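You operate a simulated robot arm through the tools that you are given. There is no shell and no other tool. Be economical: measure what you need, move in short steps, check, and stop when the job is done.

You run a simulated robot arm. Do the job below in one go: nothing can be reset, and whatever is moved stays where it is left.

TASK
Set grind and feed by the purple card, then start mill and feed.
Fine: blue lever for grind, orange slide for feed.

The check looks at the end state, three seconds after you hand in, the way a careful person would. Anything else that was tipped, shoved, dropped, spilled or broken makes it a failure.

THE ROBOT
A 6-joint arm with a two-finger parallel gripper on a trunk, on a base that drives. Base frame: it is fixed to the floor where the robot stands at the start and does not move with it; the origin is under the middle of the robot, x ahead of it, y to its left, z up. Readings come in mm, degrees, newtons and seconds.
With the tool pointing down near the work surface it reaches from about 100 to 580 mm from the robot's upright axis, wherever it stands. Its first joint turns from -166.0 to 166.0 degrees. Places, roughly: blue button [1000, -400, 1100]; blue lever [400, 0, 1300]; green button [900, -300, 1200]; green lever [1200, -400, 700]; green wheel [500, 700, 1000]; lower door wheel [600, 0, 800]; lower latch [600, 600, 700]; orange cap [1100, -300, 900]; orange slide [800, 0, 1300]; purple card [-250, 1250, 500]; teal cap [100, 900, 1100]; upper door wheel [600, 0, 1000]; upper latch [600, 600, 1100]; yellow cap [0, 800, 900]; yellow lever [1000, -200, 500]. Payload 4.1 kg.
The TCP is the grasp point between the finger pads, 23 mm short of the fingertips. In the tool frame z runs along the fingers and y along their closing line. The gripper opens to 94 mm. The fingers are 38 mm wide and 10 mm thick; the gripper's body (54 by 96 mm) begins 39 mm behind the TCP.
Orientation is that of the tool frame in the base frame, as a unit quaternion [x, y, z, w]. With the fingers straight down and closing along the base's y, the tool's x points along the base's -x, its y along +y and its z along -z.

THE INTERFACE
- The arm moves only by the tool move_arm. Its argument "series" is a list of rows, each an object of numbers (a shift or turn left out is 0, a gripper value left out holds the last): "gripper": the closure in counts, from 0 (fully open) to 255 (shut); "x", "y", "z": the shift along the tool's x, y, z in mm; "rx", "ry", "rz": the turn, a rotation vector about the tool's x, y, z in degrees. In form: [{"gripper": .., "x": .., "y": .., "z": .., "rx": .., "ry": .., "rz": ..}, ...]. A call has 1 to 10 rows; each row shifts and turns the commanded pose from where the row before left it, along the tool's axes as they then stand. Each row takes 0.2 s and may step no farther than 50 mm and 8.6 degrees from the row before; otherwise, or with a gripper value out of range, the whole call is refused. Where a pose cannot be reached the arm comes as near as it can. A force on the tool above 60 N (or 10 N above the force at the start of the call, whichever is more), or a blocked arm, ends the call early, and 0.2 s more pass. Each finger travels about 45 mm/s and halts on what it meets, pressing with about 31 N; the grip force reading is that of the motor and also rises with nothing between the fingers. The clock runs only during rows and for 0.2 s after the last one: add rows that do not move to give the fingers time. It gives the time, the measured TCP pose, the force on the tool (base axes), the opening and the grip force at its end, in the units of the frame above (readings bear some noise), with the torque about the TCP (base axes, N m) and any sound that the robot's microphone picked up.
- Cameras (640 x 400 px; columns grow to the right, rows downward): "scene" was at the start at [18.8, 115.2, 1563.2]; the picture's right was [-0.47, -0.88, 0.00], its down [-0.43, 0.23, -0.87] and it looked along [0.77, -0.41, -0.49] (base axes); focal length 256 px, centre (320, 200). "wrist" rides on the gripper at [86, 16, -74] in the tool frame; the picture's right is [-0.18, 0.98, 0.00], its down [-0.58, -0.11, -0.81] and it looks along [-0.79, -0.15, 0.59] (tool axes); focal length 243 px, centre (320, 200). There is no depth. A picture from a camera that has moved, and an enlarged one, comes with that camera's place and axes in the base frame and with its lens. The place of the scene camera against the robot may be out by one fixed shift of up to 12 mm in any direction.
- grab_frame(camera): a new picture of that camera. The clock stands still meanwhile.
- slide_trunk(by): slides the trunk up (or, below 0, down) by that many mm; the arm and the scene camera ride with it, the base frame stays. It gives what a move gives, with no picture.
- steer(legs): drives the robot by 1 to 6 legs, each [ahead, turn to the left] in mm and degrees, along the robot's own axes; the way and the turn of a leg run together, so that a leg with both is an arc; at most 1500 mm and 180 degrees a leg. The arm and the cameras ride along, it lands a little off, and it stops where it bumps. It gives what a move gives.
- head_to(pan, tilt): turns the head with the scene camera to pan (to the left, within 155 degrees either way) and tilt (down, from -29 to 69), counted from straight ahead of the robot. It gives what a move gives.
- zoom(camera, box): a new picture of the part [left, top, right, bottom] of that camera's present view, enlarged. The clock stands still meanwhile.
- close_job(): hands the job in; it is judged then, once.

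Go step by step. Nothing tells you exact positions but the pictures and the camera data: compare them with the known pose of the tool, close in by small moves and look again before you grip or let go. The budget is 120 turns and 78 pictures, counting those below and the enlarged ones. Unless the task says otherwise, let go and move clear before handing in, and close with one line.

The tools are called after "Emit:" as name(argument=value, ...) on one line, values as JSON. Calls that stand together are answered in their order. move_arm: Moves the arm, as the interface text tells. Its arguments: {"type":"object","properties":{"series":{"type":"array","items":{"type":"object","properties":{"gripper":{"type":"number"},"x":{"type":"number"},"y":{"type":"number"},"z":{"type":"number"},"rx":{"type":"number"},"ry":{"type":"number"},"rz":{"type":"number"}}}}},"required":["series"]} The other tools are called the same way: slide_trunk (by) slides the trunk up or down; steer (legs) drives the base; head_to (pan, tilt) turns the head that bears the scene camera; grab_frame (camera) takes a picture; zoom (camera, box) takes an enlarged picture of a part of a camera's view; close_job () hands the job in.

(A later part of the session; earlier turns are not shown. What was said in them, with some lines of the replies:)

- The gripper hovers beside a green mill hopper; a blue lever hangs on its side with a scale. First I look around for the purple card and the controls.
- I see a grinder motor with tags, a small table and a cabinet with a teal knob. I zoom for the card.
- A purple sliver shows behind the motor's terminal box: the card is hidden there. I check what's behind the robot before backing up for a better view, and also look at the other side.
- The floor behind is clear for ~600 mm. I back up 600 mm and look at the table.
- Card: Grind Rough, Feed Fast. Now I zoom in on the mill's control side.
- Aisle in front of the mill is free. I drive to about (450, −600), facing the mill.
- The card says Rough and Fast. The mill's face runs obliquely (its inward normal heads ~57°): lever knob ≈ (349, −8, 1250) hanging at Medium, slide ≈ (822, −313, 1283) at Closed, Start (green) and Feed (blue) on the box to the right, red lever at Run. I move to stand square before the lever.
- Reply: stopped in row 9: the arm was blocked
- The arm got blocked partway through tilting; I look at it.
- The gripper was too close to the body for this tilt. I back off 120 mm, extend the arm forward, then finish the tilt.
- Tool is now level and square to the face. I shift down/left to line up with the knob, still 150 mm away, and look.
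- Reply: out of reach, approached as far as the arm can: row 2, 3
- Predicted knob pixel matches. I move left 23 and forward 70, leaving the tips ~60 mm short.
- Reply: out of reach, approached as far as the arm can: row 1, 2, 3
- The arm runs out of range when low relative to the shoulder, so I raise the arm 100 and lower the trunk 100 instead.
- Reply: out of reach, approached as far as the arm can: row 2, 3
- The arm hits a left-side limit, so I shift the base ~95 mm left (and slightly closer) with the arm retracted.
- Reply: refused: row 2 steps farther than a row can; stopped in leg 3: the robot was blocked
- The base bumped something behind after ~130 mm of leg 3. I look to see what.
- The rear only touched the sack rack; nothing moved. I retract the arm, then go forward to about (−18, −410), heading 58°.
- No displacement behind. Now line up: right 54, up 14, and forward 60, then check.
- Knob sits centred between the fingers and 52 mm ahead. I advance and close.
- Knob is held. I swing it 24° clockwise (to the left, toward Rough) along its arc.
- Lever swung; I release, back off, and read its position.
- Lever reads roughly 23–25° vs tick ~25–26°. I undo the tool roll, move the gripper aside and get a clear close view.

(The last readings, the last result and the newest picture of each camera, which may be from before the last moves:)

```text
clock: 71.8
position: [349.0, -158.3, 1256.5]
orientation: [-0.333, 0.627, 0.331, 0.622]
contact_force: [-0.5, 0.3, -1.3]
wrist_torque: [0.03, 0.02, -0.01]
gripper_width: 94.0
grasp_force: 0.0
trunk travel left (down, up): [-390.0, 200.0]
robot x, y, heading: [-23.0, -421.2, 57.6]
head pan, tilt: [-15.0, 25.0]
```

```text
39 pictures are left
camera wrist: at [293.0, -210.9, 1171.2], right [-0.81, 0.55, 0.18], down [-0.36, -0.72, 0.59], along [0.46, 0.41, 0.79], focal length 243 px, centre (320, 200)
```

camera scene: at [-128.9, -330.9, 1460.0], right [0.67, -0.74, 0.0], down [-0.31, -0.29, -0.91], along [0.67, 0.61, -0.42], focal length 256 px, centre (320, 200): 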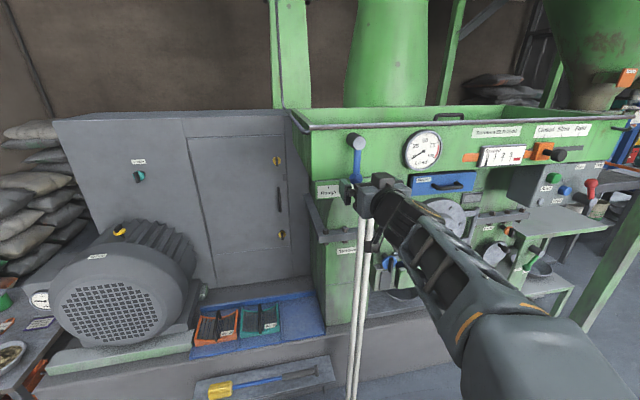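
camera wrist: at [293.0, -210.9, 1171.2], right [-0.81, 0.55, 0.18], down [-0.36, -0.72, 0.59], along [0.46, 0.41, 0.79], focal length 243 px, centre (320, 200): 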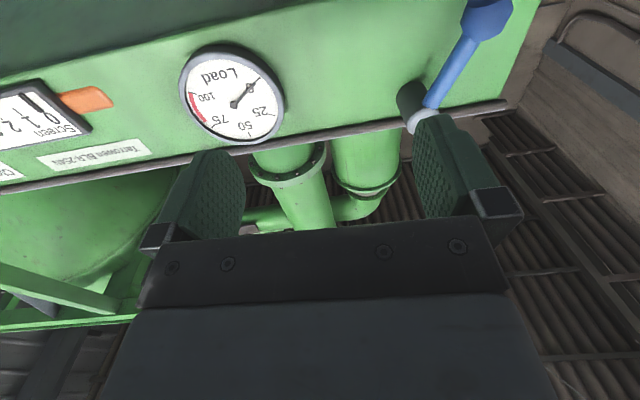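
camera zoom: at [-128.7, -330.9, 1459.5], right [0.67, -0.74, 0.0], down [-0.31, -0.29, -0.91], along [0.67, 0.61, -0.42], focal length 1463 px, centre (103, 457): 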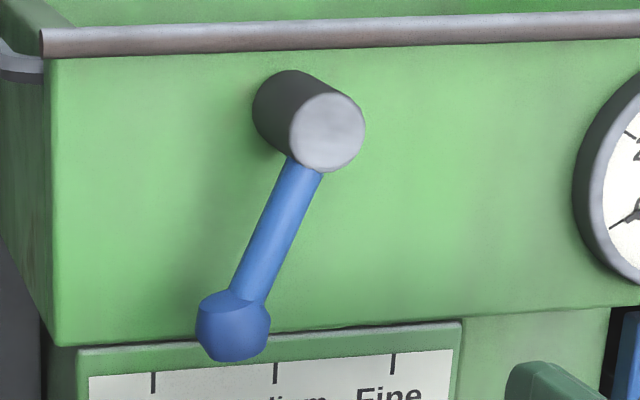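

Geometry: ticks at ±25°, lever at ~22.5°. I re-grip the same way and nudge it ~2.5° further.

Emit:
move_arm(series=[{"y": 40}, {"y": 40}, {"y": 40}, {"rz": 8}, {"rz": 8}, {"rz": 8}, {"z": 40}, {"z": 40}, {"z": 40}])

Emit:
move_arm(series=[{"gripper": 130}, {"gripper": 160}, {"gripper": 200}, {"gripper": 200}, {"gripper": 200}, {"y": 2, "rz": 1.3}, {"y": 2, "rz": 1.3}, {}])

Emit:
move_arm(series=[{"gripper": 120}, {"gripper": 60}, {"gripper": 0}, {"gripper": 0}, {"gripper": 0}, {"z": -40}, {"z": -40}, {"z": -40}])

Emit:
move_arm(series=[{"rz": -8}, {"rz": -8}, {"rz": -8}, {"y": -40, "rz": -2.6}, {"y": -40}, {"y": -40}])

Emit:
zoom(camera="scene", box=[310, 120, 406, 190])

```text
clock: 73.8
position: [316.5, 9.0, 1256.5]
orientation: [-0.195, 0.683, 0.452, 0.539]
contact_force: [0.4, -0.1, -0.2]
wrist_torque: [-0.02, 0.04, -0.01]
gripper_width: 93.9
grasp_force: 0.1
trunk travel left (down, up): [-390.0, 200.0]
robot x, y, heading: [-22.6, -425.0, 57.4]
head pan, tilt: [-15.0, 25.0]
```

```text
clock: 75.6
position: [314.5, 9.9, 1258.7]
orientation: [-0.178, 0.689, 0.464, 0.528]
contact_force: [1.7, -3.0, -3.7]
wrist_torque: [0.17, 0.29, -0.15]
gripper_width: 31.3
grasp_force: 45.4
trunk travel left (down, up): [-390.0, 200.0]
robot x, y, heading: [-25.1, -424.5, 57.3]
head pan, tilt: [-15.0, 25.0]
```

```text
clock: 77.4
position: [251.7, -81.6, 1252.9]
orientation: [-0.181, 0.697, 0.461, 0.518]
contact_force: [0.0, -0.2, 0.6]
wrist_torque: [-0.01, 0.0, 0.02]
gripper_width: 94.1
grasp_force: 0.0
trunk travel left (down, up): [-390.0, 200.0]
robot x, y, heading: [-24.1, -427.6, 57.3]
head pan, tilt: [-15.0, 25.0]
```

```text
clock: 78.8
position: [347.1, -156.6, 1257.4]
orientation: [-0.334, 0.628, 0.331, 0.621]
contact_force: [0.2, 0.1, -0.3]
wrist_torque: [0.01, -0.01, -0.02]
gripper_width: 93.9
grasp_force: 0.0
trunk travel left (down, up): [-390.0, 200.0]
robot x, y, heading: [-24.0, -425.7, 57.5]
head pan, tilt: [-15.0, 25.0]
```

```text
5.71 times, centred on (358, 155) of scene
camera zoom: at [-128.6, -330.9, 1459.3], right [0.67, -0.74, 0.0], down [-0.31, -0.29, -0.91], along [0.67, 0.61, -0.42], focal length 1463 px, centre (103, 457)
```

zoom: 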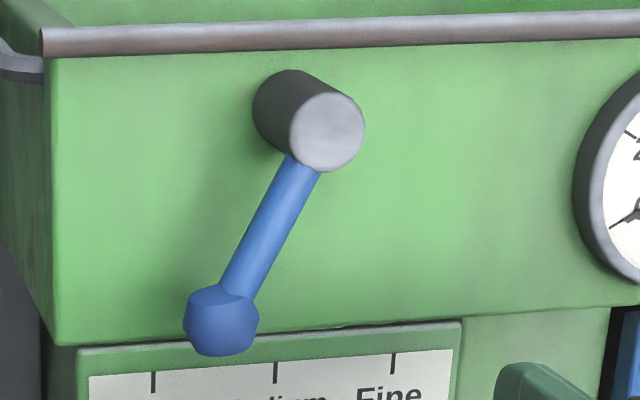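

Lever now reads ~26° – at Rough. Next the orange slide: I drive along the face to about (457, −765).

Emit:
move_arm(series=[{"z": -40}, {}])

Emit:
steer(legs=[[0, -92.7], [588, 0], [0, 92.7]])

Emit:
grab_frame(camera="scene")

Emit:
grab_frame(camera="wrist")

```text
clock: 79.4
position: [324.4, -189.7, 1258.6]
orientation: [-0.332, 0.628, 0.33, 0.622]
contact_force: [-0.3, 0.3, 0.5]
wrist_torque: [0.02, 0.02, -0.02]
gripper_width: 94.2
grasp_force: 0.0
trunk travel left (down, up): [-390.0, 200.0]
robot x, y, heading: [-27.0, -422.7, 57.5]
head pan, tilt: [-15.0, 25.0]
```

```text
clock: 90.6
position: [806.4, -521.7, 1257.6]
orientation: [-0.337, 0.626, 0.335, 0.619]
contact_force: [0.1, 1.0, 0.5]
wrist_torque: [0.01, 0.03, -0.02]
gripper_width: 93.8
grasp_force: 0.0
trunk travel left (down, up): [-390.0, 200.0]
robot x, y, heading: [464.1, -757.5, 58.3]
head pan, tilt: [-15.0, 25.0]
```

```text
37 pictures are left
camera scene: at [355.3, -669.5, 1460.0], right [0.68, -0.73, 0.0], down [-0.31, -0.29, -0.91], along [0.66, 0.62, -0.42], focal length 256 px, centre (320, 200)
```

scene: 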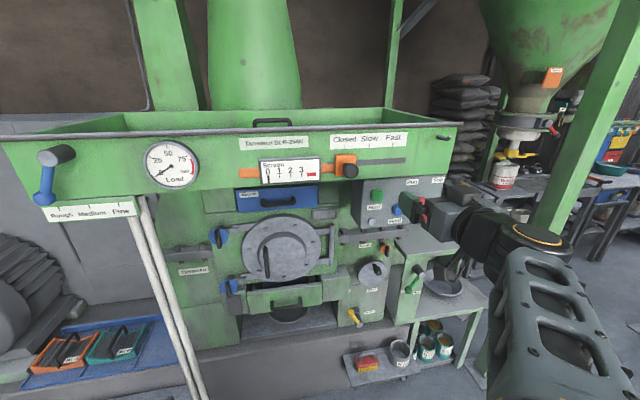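

```text
36 pictures are left
camera wrist: at [750.3, -574.7, 1172.1], right [-0.82, 0.54, 0.19], down [-0.35, -0.73, 0.59], along [0.45, 0.42, 0.79], focal length 243 px, centre (320, 200)
```

wrist: 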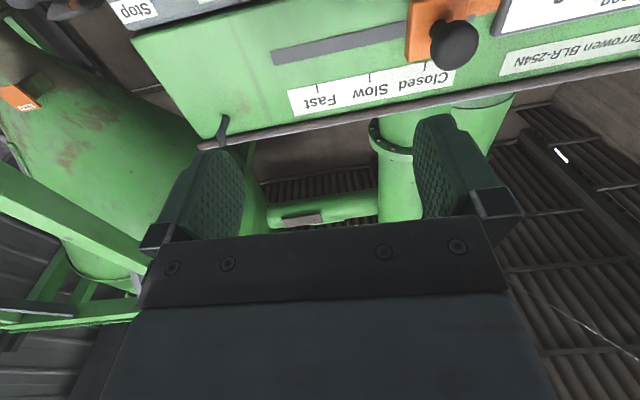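

Slide's black knob ≈ (793, −350, 1275). I line up: left 105, up 16, forward 75.

Emit:
move_arm(series=[{"y": 35, "x": -6}, {"y": 35, "x": -5}, {"y": 35, "x": -5}, {"z": 40}, {"z": 35}])

Emit:
grab_frame(camera="wrist")

Emit:
zoom(camera="scene", box=[290, 120, 430, 220])

```text
clock: 91.5
position: [795.7, -500.8, 1234.0]
orientation: [-0.268, 0.696, 0.261, 0.614]
contact_force: [0.3, 0.8, 0.8]
wrist_torque: [-0.05, 0.05, 0.03]
gripper_width: 94.2
grasp_force: 0.0
trunk travel left (down, up): [-390.0, 200.0]
robot x, y, heading: [464.6, -762.9, 58.5]
head pan, tilt: [-15.0, 25.0]
stopped in row 4: the arm was blocked; the commanded pose is now the measured one
```

```text
35 pictures are left
camera wrist: at [721.5, -543.4, 1157.4], right [-0.66, 0.72, 0.22], down [-0.44, -0.61, 0.66], along [0.61, 0.34, 0.72], focal length 243 px, centre (320, 200)
```

wrist: 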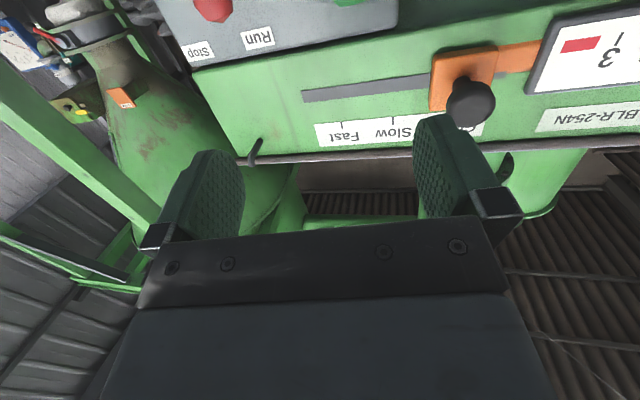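

```text
4.00 times, centred on (360, 170) of scene
camera zoom: at [356.2, -669.0, 1464.3], right [0.68, -0.73, 0.0], down [-0.31, -0.29, -0.91], along [0.66, 0.62, -0.42], focal length 1024 px, centre (160, 320)
```

zoom: 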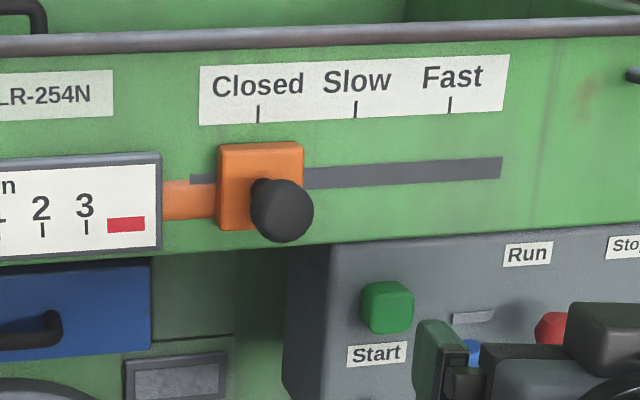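

The arm jammed against its own limits when folded. I back the base 60 mm, raise and extend the arm while fixing orientation, then shift left.

Emit:
steer(legs=[[-60, 0]])

Emit:
move_arm(series=[{"x": -40}, {"x": -4, "y": 9, "z": 38}, {"x": -4, "y": 9, "z": 38}, {"rx": -6.6, "ry": -3.1, "rz": -1.35}, {"rx": -6.6, "ry": -3.1, "rz": -1.35}, {}])

```text
clock: 92.5
position: [764.1, -550.1, 1233.6]
orientation: [-0.267, 0.695, 0.261, 0.614]
contact_force: [0.0, -0.9, -0.3]
wrist_torque: [0.0, -0.02, -0.02]
gripper_width: 93.9
grasp_force: 0.0
trunk travel left (down, up): [-390.0, 200.0]
robot x, y, heading: [432.4, -816.1, 58.5]
head pan, tilt: [-15.0, 25.0]
```

```text
clock: 93.9
position: [810.9, -482.0, 1271.2]
orientation: [-0.339, 0.619, 0.34, 0.622]
contact_force: [0.8, -0.3, -1.3]
wrist_torque: [0.0, -0.01, 0.0]
gripper_width: 94.2
grasp_force: 0.0
trunk travel left (down, up): [-390.0, 200.0]
robot x, y, heading: [432.2, -811.5, 58.0]
head pan, tilt: [-15.0, 25.0]
```

Emit:
move_arm(series=[{"y": 30}, {"y": 30}, {"y": 27, "x": -3}, {"z": 40}])

Emit:
grab_frame(camera="wrist")

```text
clock: 94.9
position: [759.8, -401.6, 1274.0]
orientation: [-0.339, 0.619, 0.339, 0.621]
contact_force: [0.1, 0.2, 0.4]
wrist_torque: [0.0, 0.01, 0.04]
gripper_width: 94.0
grasp_force: 0.0
trunk travel left (down, up): [-390.0, 200.0]
robot x, y, heading: [427.6, -812.6, 58.4]
head pan, tilt: [-15.0, 25.0]
```

```text
33 pictures are left
camera wrist: at [705.0, -454.6, 1186.9], right [-0.83, 0.53, 0.18], down [-0.34, -0.74, 0.58], along [0.44, 0.42, 0.79], focal length 243 px, centre (320, 200)
```

wrist: 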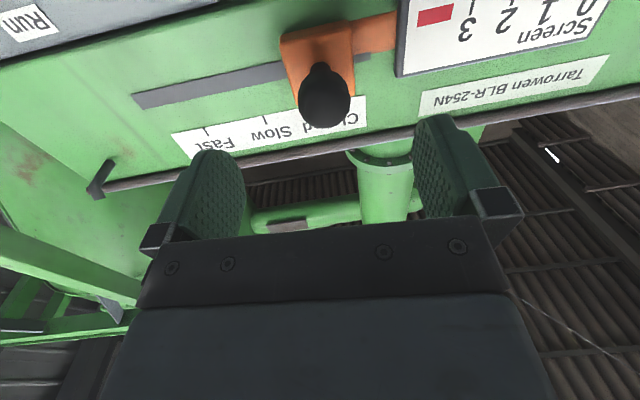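

Emit:
move_arm(series=[{"z": 26, "x": 4}, {"z": 26}, {"gripper": 120}, {"gripper": 150}, {"gripper": 200}, {"gripper": 200}, {"gripper": 200}])

Emit:
zoom(camera="scene", box=[290, 120, 450, 220])

```text
clock: 96.5
position: [786.7, -356.8, 1271.1]
orientation: [-0.34, 0.619, 0.34, 0.621]
contact_force: [-2.7, 1.9, -0.3]
wrist_torque: [-0.03, -0.03, 0.09]
gripper_width: 33.2
grasp_force: 44.5
trunk travel left (down, up): [-390.0, 200.0]
robot x, y, heading: [429.2, -811.9, 58.1]
head pan, tilt: [-15.0, 25.0]
```

```text
4.00 times, centred on (370, 170) of scene
camera zoom: at [323.0, -720.5, 1459.9], right [0.69, -0.73, 0.0], down [-0.31, -0.29, -0.91], along [0.66, 0.62, -0.42], focal length 1024 px, centre (120, 320)
```

zoom: 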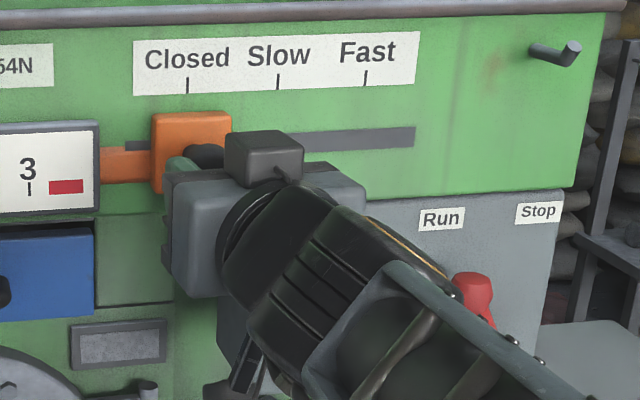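

Knob gripped. I slide it right ~110 mm first, then check against the Fast mark.

Emit:
move_arm(series=[{"y": -14}, {"y": -16}, {"y": -20}, {"y": -20}, {"y": -20}, {"y": -20}, {}])

Emit:
zoom(camera="scene", box=[290, 120, 450, 220])

```text
clock: 98.1
position: [878.0, -422.9, 1269.9]
orientation: [-0.337, 0.62, 0.339, 0.622]
contact_force: [-19.2, -32.4, -18.5]
wrist_torque: [-0.29, 0.14, 0.08]
gripper_width: 33.0
grasp_force: 44.7
trunk travel left (down, up): [-390.0, 200.0]
robot x, y, heading: [425.7, -808.8, 58.3]
head pan, tilt: [-15.0, 25.0]
```

```text
4.00 times, centred on (370, 170) of scene
camera zoom: at [321.5, -725.3, 1460.1], right [0.68, -0.73, 0.0], down [-0.31, -0.29, -0.91], along [0.66, 0.62, -0.42], focal length 1024 px, centre (120, 320)
```

zoom: 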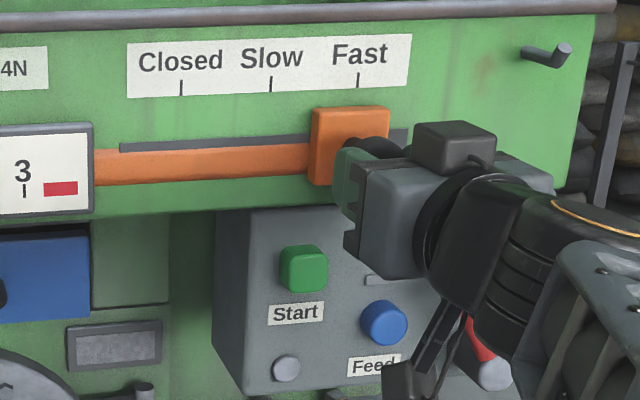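

Block is ~10–15 mm short of Fast and I'm pressing slightly inward; I relieve that and go 12 mm further, then release and back off to read it.

Emit:
move_arm(series=[{"y": -4, "z": -2, "x": 1}, {"y": -4, "z": -1}, {"y": -4}, {}, {"gripper": 130}, {"gripper": 60}, {"gripper": 0}, {"gripper": 0}, {"gripper": 0}])

Emit:
move_arm(series=[{"z": -40}, {"z": -40}, {"z": -30}])

Emit:
grab_frame(camera="wrist")

Emit:
zoom(camera="scene", box=[290, 120, 450, 220])

```text
clock: 100.1
position: [888.5, -427.4, 1270.5]
orientation: [-0.339, 0.62, 0.34, 0.621]
contact_force: [-0.8, 0.2, -0.8]
wrist_torque: [-0.02, -0.01, 0.0]
gripper_width: 94.0
grasp_force: 0.0
trunk travel left (down, up): [-390.0, 200.0]
robot x, y, heading: [430.0, -811.8, 58.2]
head pan, tilt: [-15.0, 25.0]
```

```text
clock: 100.9
position: [828.8, -520.2, 1268.6]
orientation: [-0.339, 0.62, 0.34, 0.621]
contact_force: [-0.2, -0.9, -0.9]
wrist_torque: [0.01, 0.01, 0.0]
gripper_width: 94.2
grasp_force: 0.1
trunk travel left (down, up): [-390.0, 200.0]
robot x, y, heading: [427.0, -814.0, 58.2]
head pan, tilt: [-15.0, 25.0]
```

```text
30 pictures are left
camera wrist: at [773.9, -572.6, 1181.9], right [-0.83, 0.53, 0.18], down [-0.34, -0.74, 0.58], along [0.44, 0.42, 0.79], focal length 243 px, centre (320, 200)
```

wrist: 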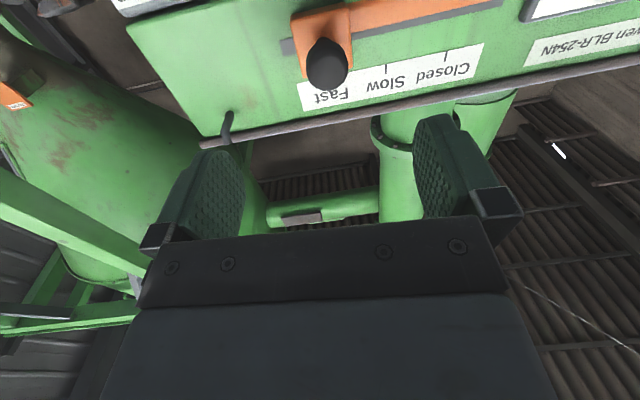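

```text
4.00 times, centred on (370, 170) of scene
camera zoom: at [323.4, -720.8, 1460.0], right [0.68, -0.73, 0.0], down [-0.31, -0.29, -0.91], along [0.66, 0.62, -0.42], focal length 1024 px, centre (120, 320)
```

zoom: 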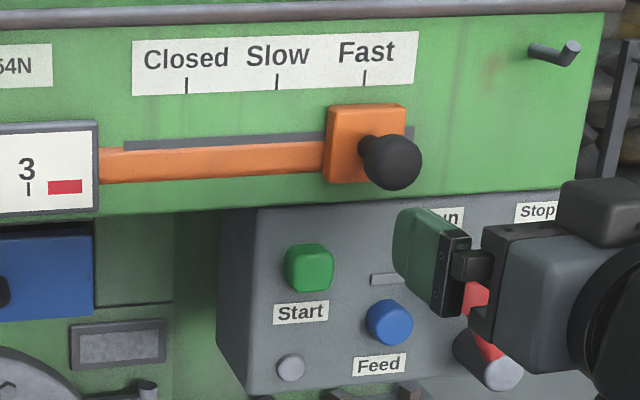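

Slide block lines up under Fast (same offset as it had at Closed). Now the buttons: Start ≈ (910, −357, 1189), Feed ≈ (956, −399, 1143). I lower the trunk 83, close the fingers and yaw right 20° so the gripper body stays clear of the red lever.

Emit:
slide_trunk(by=-83)

Emit:
move_arm(series=[{"gripper": 255, "rx": 6.7}, {"rx": 6.7}, {"rx": 6.6}, {"y": 28}, {"y": 28}, {"z": 37}])

Emit:
grab_frame(camera="scene")

Emit:
grab_frame(camera="wrist")

```text
clock: 102.0
position: [829.0, -520.0, 1187.3]
orientation: [-0.34, 0.62, 0.34, 0.62]
contact_force: [0.5, 0.1, 0.2]
wrist_torque: [-0.02, -0.02, 0.0]
gripper_width: 94.2
grasp_force: 0.2
trunk travel left (down, up): [-307.0, 283.0]
robot x, y, heading: [429.3, -816.7, 58.1]
head pan, tilt: [-15.0, 25.0]
```

```text
clock: 103.5
position: [815.8, -477.5, 1173.3]
orientation: [-0.273, 0.681, 0.208, 0.647]
contact_force: [-0.2, -0.8, -0.1]
wrist_torque: [-0.02, 0.0, 0.0]
gripper_width: 0.1
grasp_force: 31.0
out of reach, approached as far as the arm can: row 5, 6
trunk travel left (down, up): [-307.0, 283.0]
robot x, y, heading: [432.1, -813.0, 58.1]
head pan, tilt: [-15.0, 25.0]
```

```text
28 pictures are left
camera scene: at [323.0, -720.8, 1376.9], right [0.68, -0.73, 0.0], down [-0.31, -0.29, -0.91], along [0.66, 0.62, -0.42], focal length 256 px, centre (320, 200)
```

scene: 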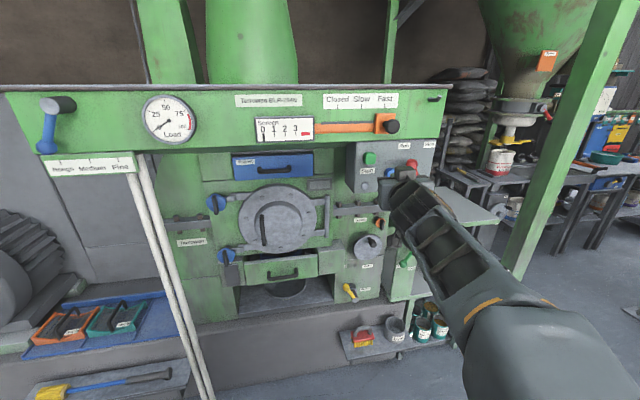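

```text
27 pictures are left
camera wrist: at [745.8, -521.6, 1091.1], right [-0.63, 0.77, 0.11], down [-0.54, -0.54, 0.65], along [0.56, 0.34, 0.75], focal length 243 px, centre (320, 200)
```

wrist: 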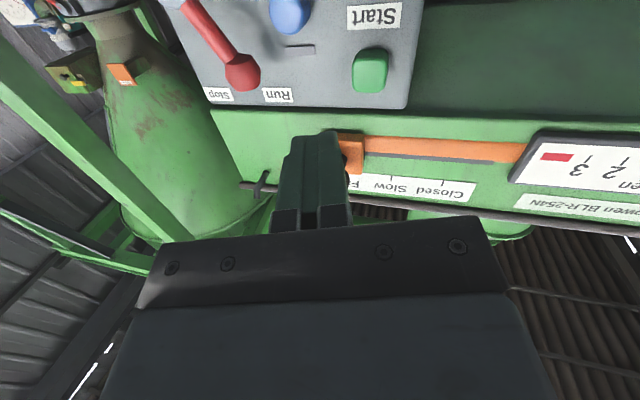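

Yawing right isn't reachable this far left, and Start is far enough from the red lever to press squarely. I straighten the tool and line up with Start.

Emit:
move_arm(series=[{"rx": -5.8, "ry": -1.67, "rz": 1.1, "z": 15}, {"rx": -5.8, "ry": -1.67, "rz": 1.1, "z": 15}, {"rx": -5.8, "ry": -1.67, "rz": 1.1, "z": 10}, {"x": -14, "y": -10}, {}])

Emit:
grab_frame(camera="wrist")

Emit:
zoom(camera="scene", box=[320, 110, 448, 220])

```text
clock: 104.7
position: [863.0, -432.4, 1199.8]
orientation: [-0.295, 0.603, 0.355, 0.65]
contact_force: [-0.1, 0.3, 0.0]
wrist_torque: [-0.02, -0.01, -0.02]
gripper_width: 0.0
grasp_force: 30.9
trunk travel left (down, up): [-307.0, 283.0]
robot x, y, heading: [425.4, -812.1, 58.0]
head pan, tilt: [-15.0, 25.0]
```

```text
26 pictures are left
camera wrist: at [806.6, -474.4, 1107.9], right [-0.81, 0.55, 0.23], down [-0.39, -0.78, 0.5], along [0.45, 0.31, 0.84], focal length 243 px, centre (320, 200)
```

wrist: 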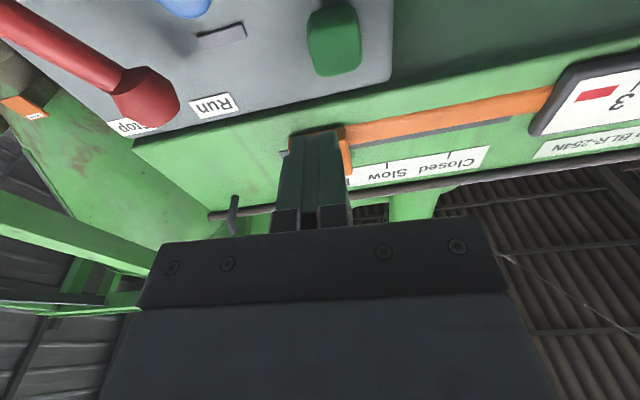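

```text
3.64 times, centred on (384, 165) of scene
camera zoom: at [323.4, -720.8, 1377.0], right [0.68, -0.73, 0.0], down [-0.31, -0.29, -0.91], along [0.66, 0.62, -0.42], focal length 931 px, centre (87, 327)
```

zoom: 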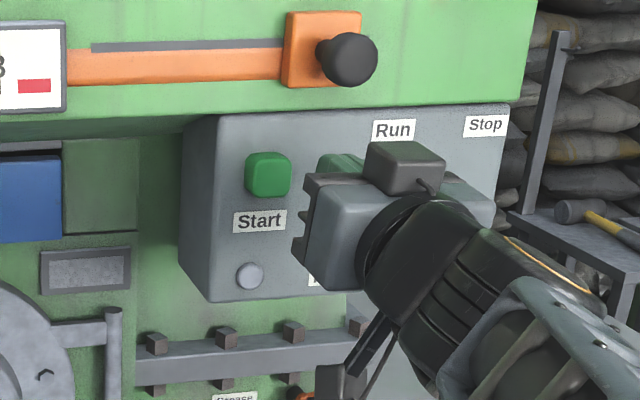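

Emit:
move_arm(series=[{"y": 9, "x": 18}, {"z": 20}, {"z": 12}])

Emit:
zoom(camera="scene", box=[340, 130, 420, 190])

Emit:
grab_frame(camera="wrist")

```text
clock: 105.5
position: [873.1, -398.3, 1186.2]
orientation: [-0.296, 0.603, 0.355, 0.65]
contact_force: [0.3, -0.2, -0.3]
wrist_torque: [0.01, -0.03, 0.02]
gripper_width: 0.0
grasp_force: 31.6
trunk travel left (down, up): [-307.0, 283.0]
robot x, y, heading: [432.4, -812.8, 58.2]
head pan, tilt: [-15.0, 25.0]
```

```text
6.67 times, centred on (380, 160) of scene
camera zoom: at [323.5, -720.7, 1377.0], right [0.68, -0.73, 0.0], down [-0.31, -0.29, -0.91], along [0.66, 0.62, -0.42], focal length 1707 px, centre (-80, 467)
```

zoom: 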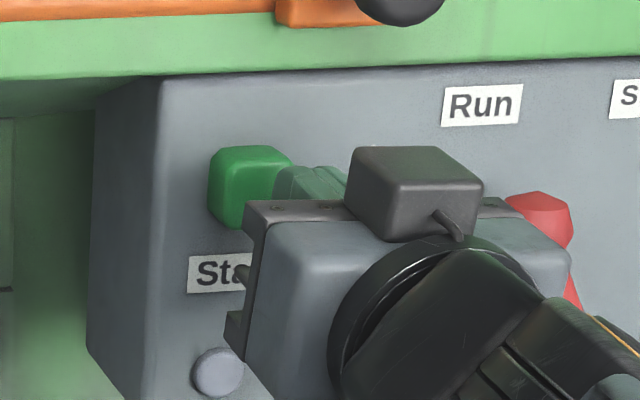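

```text
23 pictures are left
camera wrist: at [817.4, -440.6, 1093.4], right [-0.81, 0.55, 0.23], down [-0.39, -0.78, 0.5], along [0.45, 0.31, 0.84], focal length 243 px, centre (320, 200)
```

wrist: 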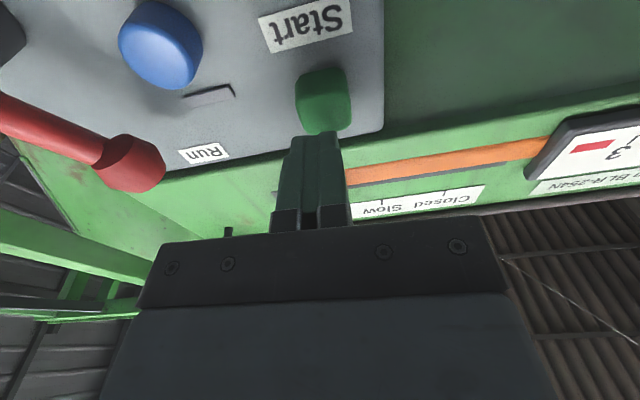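

The closed fingertips point at the middle of Start with ~20 mm to go. I press in small steps.

Emit:
move_arm(series=[{"z": 8}, {"z": 6}, {"z": 4}, {"z": 3}, {"z": 3}, {"z": 2}, {"z": 2}])

```text
clock: 107.0
position: [890.0, -377.8, 1188.6]
orientation: [-0.296, 0.604, 0.354, 0.65]
contact_force: [-1.9, -3.2, -3.3]
wrist_torque: [-0.06, 0.03, -0.02]
gripper_width: 0.0
grasp_force: 31.2
trunk travel left (down, up): [-307.0, 283.0]
robot x, y, heading: [432.0, -812.2, 58.3]
head pan, tilt: [-15.0, 25.0]
```

Light contact has begun; I keep pressing.

Emit:
move_arm(series=[{"z": 2}, {"z": 2}, {"z": 2}, {"z": 2}, {}])

```text
clock: 108.2
position: [893.8, -370.4, 1190.2]
orientation: [-0.295, 0.604, 0.354, 0.65]
contact_force: [-3.1, -5.4, -3.1]
wrist_torque: [-0.14, 0.01, 0.01]
gripper_width: 0.0
grasp_force: 30.7
trunk travel left (down, up): [-307.0, 283.0]
robot x, y, heading: [431.6, -813.1, 58.0]
head pan, tilt: [-15.0, 25.0]
heard: click
```

A click: Start has been pressed. I back off and look whether the mill runs.

Emit:
move_arm(series=[{"z": -15}, {"z": -25}, {"z": -25}, {}, {}])

Emit:
grab_frame(camera="scene")

```text
clock: 109.5
position: [856.9, -423.8, 1183.1]
orientation: [-0.296, 0.604, 0.354, 0.65]
contact_force: [-0.2, 0.4, -0.5]
wrist_torque: [0.0, -0.04, -0.01]
gripper_width: 0.1
grasp_force: 31.6
trunk travel left (down, up): [-307.0, 283.0]
robot x, y, heading: [427.2, -811.9, 58.0]
head pan, tilt: [-15.0, 25.0]
```

```text
22 pictures are left
camera scene: at [323.5, -720.7, 1377.0], right [0.68, -0.73, 0.0], down [-0.31, -0.29, -0.91], along [0.66, 0.62, -0.42], focal length 256 px, centre (320, 200)
```

scene: 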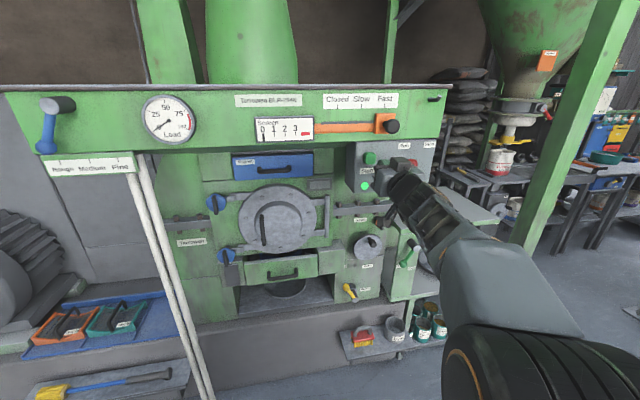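

The lamp under Start is lit: the mill runs. Now I back off, shift right, yaw right 18° and lower the trunk 46 to face Feed.

Emit:
move_arm(series=[{"z": -40}, {"y": -30}, {"y": -27}, {"rx": 6}, {"rx": 6}, {"rx": 6}, {}])

Emit:
slide_trunk(by=-46)

Emit:
grab_frame(camera="wrist")

Emit:
zoom(camera="scene", box=[330, 90, 458, 200])

```text
clock: 111.0
position: [881.1, -488.9, 1176.1]
orientation: [-0.19, 0.652, 0.255, 0.688]
contact_force: [0.1, -0.5, -0.2]
wrist_torque: [-0.02, 0.02, -0.03]
gripper_width: 0.0
grasp_force: 31.6
trunk travel left (down, up): [-307.0, 283.0]
robot x, y, heading: [433.1, -814.2, 58.0]
head pan, tilt: [-15.0, 25.0]
```

```text
clock: 111.9
position: [880.8, -488.2, 1130.8]
orientation: [-0.189, 0.652, 0.254, 0.689]
contact_force: [0.8, 0.0, 0.3]
wrist_torque: [0.0, 0.01, 0.06]
gripper_width: 0.3
grasp_force: 31.2
trunk travel left (down, up): [-261.0, 329.0]
robot x, y, heading: [427.8, -811.3, 58.4]
head pan, tilt: [-15.0, 25.0]
```

```text
21 pictures are left
camera wrist: at [811.3, -510.1, 1040.1], right [-0.59, 0.76, 0.25], down [-0.59, -0.63, 0.51], along [0.55, 0.15, 0.82], focal length 243 px, centre (320, 200)
```

wrist: 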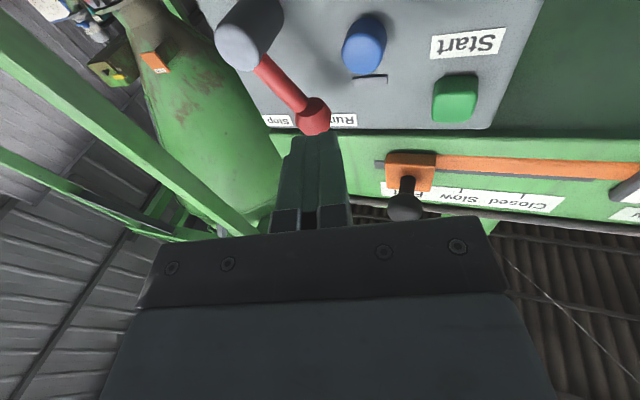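

```text
3.64 times, centred on (394, 145) of scene
camera zoom: at [323.4, -720.8, 1330.9], right [0.68, -0.73, 0.0], down [-0.31, -0.29, -0.91], along [0.66, 0.62, -0.42], focal length 931 px, centre (51, 400)
```

zoom: 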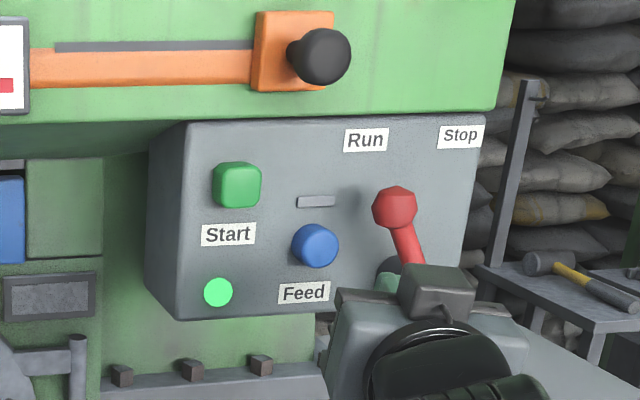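

Feed ≈ (960, −396, 1142). I shift left 32 then advance along the tool to ~20 mm short, and check.

Emit:
move_arm(series=[{"y": 31.7, "x": 4.6}, {"z": 30}, {"z": 25}, {"z": 18}])

Emit:
grab_frame(camera="wrist")

Emit:
zoom(camera="scene", box=[350, 110, 446, 190])

```text
clock: 112.9
position: [934.9, -438.2, 1136.4]
orientation: [-0.192, 0.651, 0.258, 0.687]
contact_force: [-0.5, -0.1, 0.1]
wrist_torque: [-0.01, -0.03, -0.04]
gripper_width: 0.0
grasp_force: 31.2
out of reach, approached as far as the arm can: row 1
trunk travel left (down, up): [-261.0, 329.0]
robot x, y, heading: [431.8, -812.9, 58.1]
head pan, tilt: [-15.0, 25.0]
```

```text
19 pictures are left
camera wrist: at [864.8, -460.9, 1046.1], right [-0.6, 0.76, 0.25], down [-0.59, -0.63, 0.51], along [0.55, 0.16, 0.82], focal length 243 px, centre (320, 200)
```

wrist: 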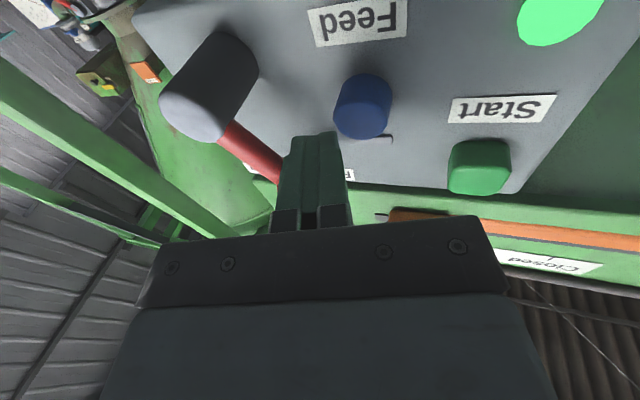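

```text
5.00 times, centred on (398, 150) of scene
camera zoom: at [323.4, -720.8, 1331.0], right [0.68, -0.73, 0.0], down [-0.31, -0.29, -0.91], along [0.66, 0.62, -0.42], focal length 1280 px, centre (-70, 450)
```

zoom: 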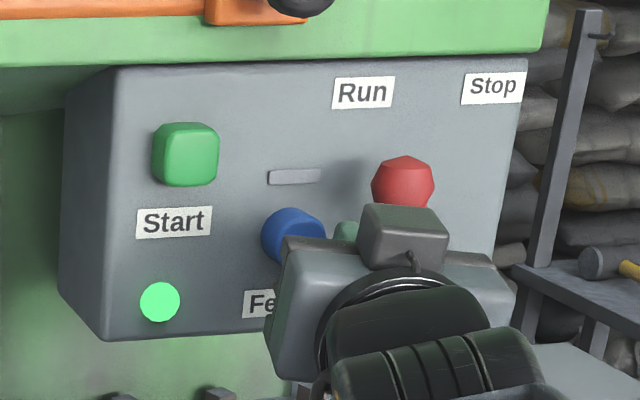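

I'm ~20 mm right of the line to Feed; shift left 20 and recheck.

Emit:
move_arm(series=[{"y": 11}, {"y": 11}, {}])

Emit:
grab_frame(camera="wrist")

```text
clock: 113.7
position: [931.8, -436.6, 1144.5]
orientation: [-0.193, 0.652, 0.257, 0.687]
contact_force: [0.8, -0.9, 0.9]
wrist_torque: [0.01, -0.03, -0.01]
gripper_width: 0.2
grasp_force: 31.3
out of reach, approached as far as the arm can: row 1, 2
trunk travel left (down, up): [-261.0, 329.0]
robot x, y, heading: [430.0, -815.6, 58.2]
head pan, tilt: [-15.0, 25.0]
```

```text
17 pictures are left
camera wrist: at [863.6, -459.0, 1054.0], right [-0.6, 0.76, 0.25], down [-0.59, -0.63, 0.51], along [0.55, 0.16, 0.82], focal length 243 px, centre (320, 200)
```

wrist: 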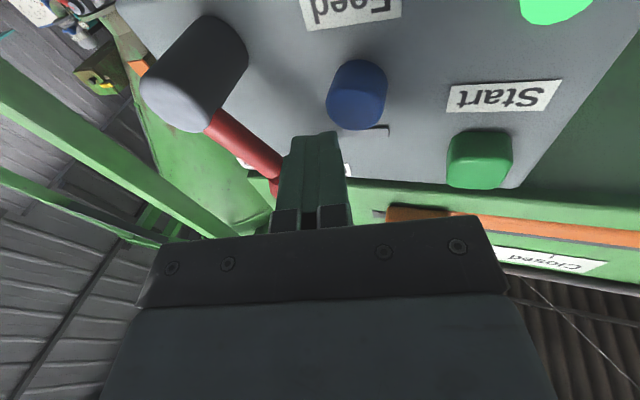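

The tool can't point right of its own bearing from the base; 12° yaw is feasible. I back off, reduce the yaw, realign and advance again.

Emit:
move_arm(series=[{"z": -25}, {"z": -25}, {"rx": -4.6}, {"rx": -4.6}, {"y": 7.3, "x": 9}, {"z": 25}, {"z": 25}, {}])

Emit:
grab_frame(camera="wrist")

Emit:
zoom(camera="scene", box=[350, 110, 446, 190])

```text
clock: 115.5
position: [921.2, -423.9, 1137.4]
orientation: [-0.243, 0.63, 0.305, 0.672]
contact_force: [0.3, -0.2, 0.2]
wrist_torque: [-0.01, 0.03, 0.03]
gripper_width: 0.0
grasp_force: 31.2
trunk travel left (down, up): [-261.0, 329.0]
robot x, y, heading: [431.9, -812.7, 58.4]
head pan, tilt: [-15.0, 25.0]
```

```text
16 pictures are left
camera wrist: at [858.7, -456.3, 1044.6], right [-0.71, 0.66, 0.24], down [-0.49, -0.71, 0.5], along [0.5, 0.24, 0.83], focal length 243 px, centre (320, 200)
```

wrist: 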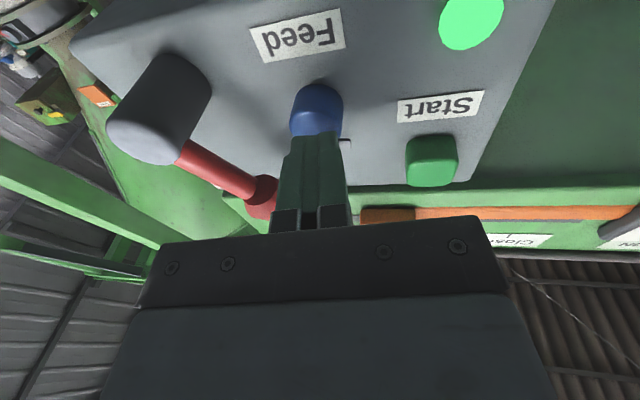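

```text
5.00 times, centred on (398, 150) of scene
camera zoom: at [323.6, -720.6, 1331.0], right [0.68, -0.73, 0.0], down [-0.31, -0.29, -0.91], along [0.66, 0.62, -0.42], focal length 1280 px, centre (-70, 450)
```

zoom: 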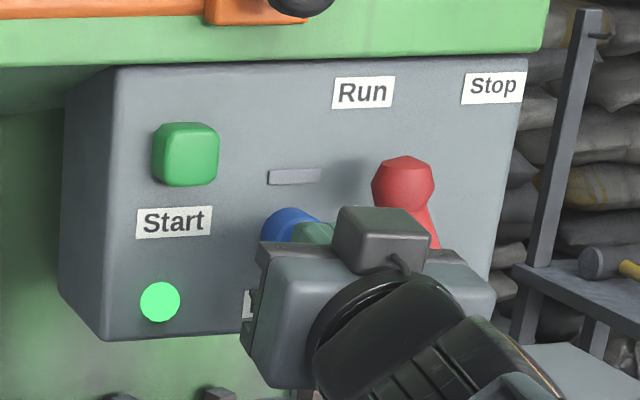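

Fingertips are in line with Feed. I drop 4 mm for extra clearance and press in small steps.

Emit:
move_arm(series=[{"x": 4, "z": 5}, {"z": 5}, {"z": 4}, {"z": 3}, {"z": 3}, {"z": 2}, {}])

Emit:
grab_frame(camera="wrist")

```text
clock: 117.1
position: [936.7, -408.4, 1135.6]
orientation: [-0.244, 0.629, 0.306, 0.671]
contact_force: [-4.8, -1.3, -3.5]
wrist_torque: [-0.09, 0.1, 0.11]
gripper_width: 0.1
grasp_force: 30.7
trunk travel left (down, up): [-261.0, 329.0]
robot x, y, heading: [430.0, -813.3, 58.0]
head pan, tilt: [-15.0, 25.0]
```

```text
14 pictures are left
camera wrist: at [874.0, -440.7, 1043.2], right [-0.71, 0.66, 0.24], down [-0.49, -0.71, 0.5], along [0.5, 0.24, 0.83], focal length 243 px, centre (320, 200)
```

wrist: 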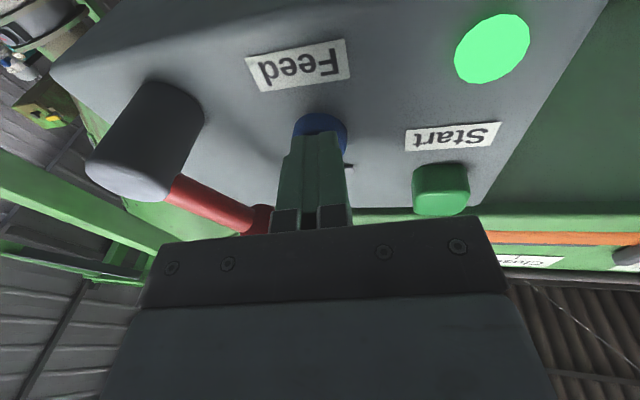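

Emit:
move_arm(series=[{"z": 2}, {"z": 2}, {"z": 2}, {}])

```text
clock: 118.1
position: [940.8, -404.6, 1136.3]
orientation: [-0.245, 0.629, 0.307, 0.671]
contact_force: [-8.5, -2.4, -4.6]
wrist_torque: [-0.08, 0.07, 0.19]
gripper_width: 0.0
grasp_force: 30.8
trunk travel left (down, up): [-261.0, 329.0]
robot x, y, heading: [433.6, -808.9, 58.1]
head pan, tilt: [-15.0, 25.0]
heard: click
```

Click heard. I back off along the tool axis and inspect.

Emit:
move_arm(series=[{"z": -10}, {"z": -25}, {"z": -40}, {"z": -40}, {"z": -20}, {}])

Emit:
grab_frame(camera="scene")

Emit:
zoom(camera="scene", box=[320, 70, 464, 190])

```text
clock: 119.5
position: [847.1, -501.7, 1124.6]
orientation: [-0.245, 0.629, 0.307, 0.671]
contact_force: [-0.4, 0.3, 0.6]
wrist_torque: [0.01, 0.0, 0.01]
gripper_width: 0.2
grasp_force: 30.7
trunk travel left (down, up): [-261.0, 329.0]
robot x, y, heading: [430.2, -810.4, 58.3]
head pan, tilt: [-15.0, 25.0]
```

```text
13 pictures are left
camera scene: at [323.3, -720.8, 1331.0], right [0.69, -0.73, 0.0], down [-0.31, -0.29, -0.91], along [0.66, 0.62, -0.42], focal length 256 px, centre (320, 200)
```

scene: 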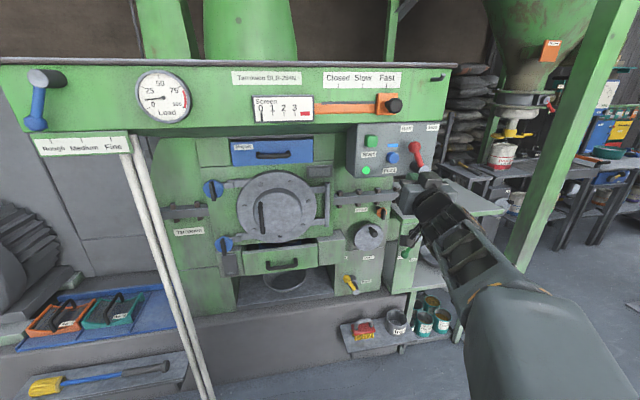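

```text
3.33 times, centred on (392, 130) of scene
camera zoom: at [323.3, -720.8, 1331.0], right [0.69, -0.73, 0.0], down [-0.31, -0.29, -0.91], along [0.66, 0.62, -0.42], focal length 854 px, centre (80, 433)
```

zoom: 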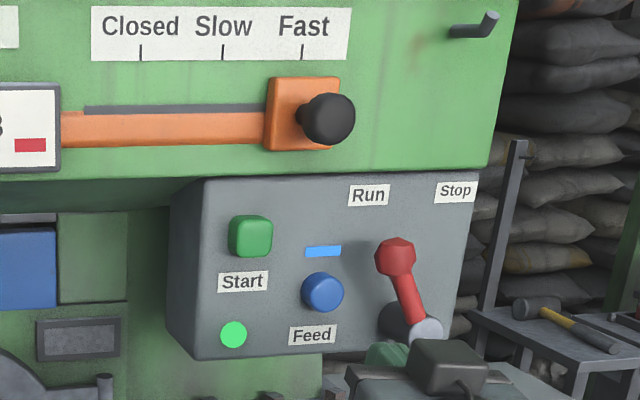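

Both lamps are lit, the load gauge has risen, and the red lever is unmoved. I move clear, wait a few seconds, and check lever and gauge once more.

Emit:
move_arm(series=[{"z": -30}, {}, {}, {}, {}, {}, {}, {}, {}, {}])

Emit:
zoom(camera="scene", box=[10, 50, 330, 250])

Emit:
zoom(camera="scene", box=[310, 60, 470, 190])

```text
clock: 121.7
position: [827.6, -522.8, 1119.8]
orientation: [-0.245, 0.629, 0.307, 0.671]
contact_force: [0.0, 0.4, 0.2]
wrist_torque: [-0.02, -0.04, -0.01]
gripper_width: 0.0
grasp_force: 30.5
trunk travel left (down, up): [-261.0, 329.0]
robot x, y, heading: [431.9, -812.9, 58.1]
head pan, tilt: [-15.0, 25.0]
```

```text
2.00 times, centred on (170, 150) of scene
camera zoom: at [323.4, -720.7, 1331.0], right [0.68, -0.73, 0.0], down [-0.31, -0.29, -0.91], along [0.66, 0.62, -0.42], focal length 512 px, centre (620, 300)
```

zoom: 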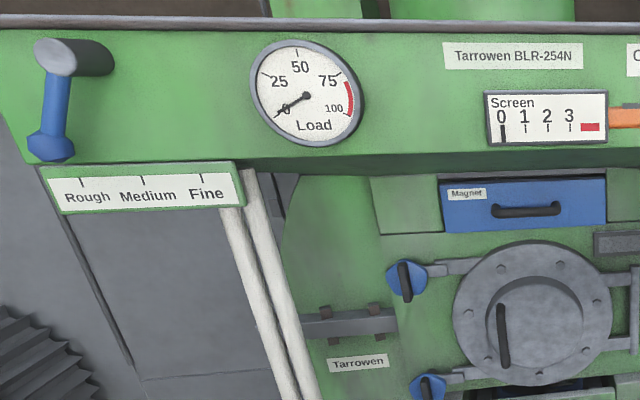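

```text
3.08 times, centred on (390, 125) of scene
camera zoom: at [323.4, -720.7, 1331.0], right [0.68, -0.73, 0.0], down [-0.31, -0.29, -0.91], along [0.66, 0.62, -0.42], focal length 788 px, centre (105, 431)
```

zoom: 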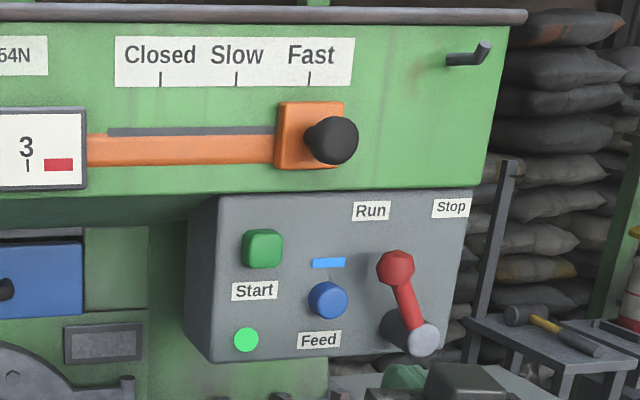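

Lamps stay lit but the load needle is back near 0; I wait and look again.

Emit:
move_arm(series=[{}, {}, {}, {}, {}, {}, {}, {}, {}, {}])

Emit:
grab_frame(camera="scene")

```text
clock: 123.9
position: [827.1, -522.2, 1121.3]
orientation: [-0.244, 0.629, 0.306, 0.671]
contact_force: [-0.5, -0.2, 0.7]
wrist_torque: [-0.01, 0.03, 0.03]
gripper_width: 0.2
grasp_force: 30.9
trunk travel left (down, up): [-261.0, 329.0]
robot x, y, heading: [433.7, -813.6, 58.2]
head pan, tilt: [-15.0, 25.0]
```

```text
9 pictures are left
camera scene: at [323.4, -720.7, 1331.0], right [0.68, -0.73, 0.0], down [-0.31, -0.29, -0.91], along [0.66, 0.62, -0.42], focal length 256 px, centre (320, 200)
```

scene: 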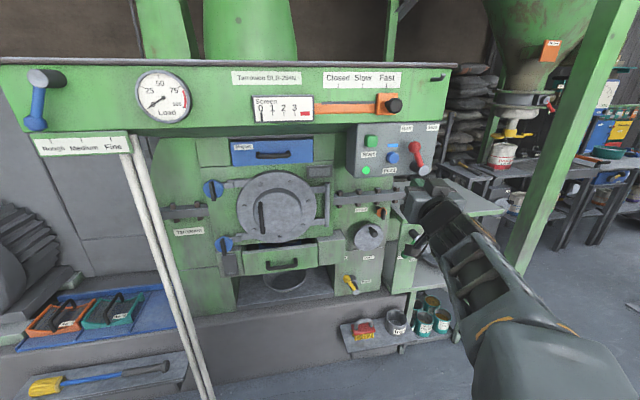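

Emit:
zoom(camera="scene", box=[120, 60, 330, 190])

Emit:
zoom(camera="scene", box=[330, 110, 450, 190])

```text
3.05 times, centred on (225, 125) of scene
camera zoom: at [323.4, -720.7, 1331.0], right [0.68, -0.73, 0.0], down [-0.31, -0.29, -0.91], along [0.66, 0.62, -0.42], focal length 780 px, centre (610, 429)
```

zoom: 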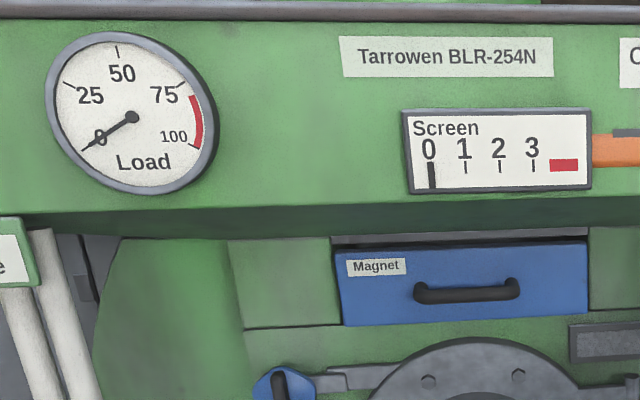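

```text
5.00 times, centred on (390, 150) of scene
camera zoom: at [323.4, -720.7, 1331.0], right [0.68, -0.73, 0.0], down [-0.31, -0.29, -0.91], along [0.66, 0.62, -0.42], focal length 1280 px, centre (-30, 450)
```

zoom: 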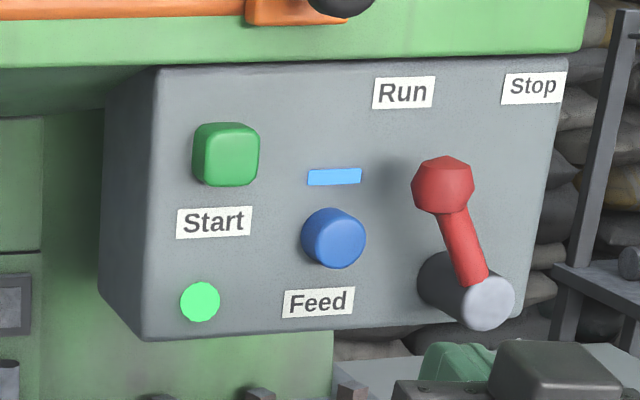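

Grind is set to Rough and feed to Fast. Mill and feed are both started with their lamps lit, the red lever is still at Run, and the arm is clear. The load needle rose briefly when feed started and is back at 0, cause unknown, and I'm handing in now.

Emit:
close_job()

```text
The job is handed in.
```

I set grind to Rough and feed to Fast as the purple card says, then started mill and feed; both lamps were still lit about five seconds later, though the load needle was back at 0 after a brief rise and I don't know why, and the base bumped the sack rack once without visibly moving anything.
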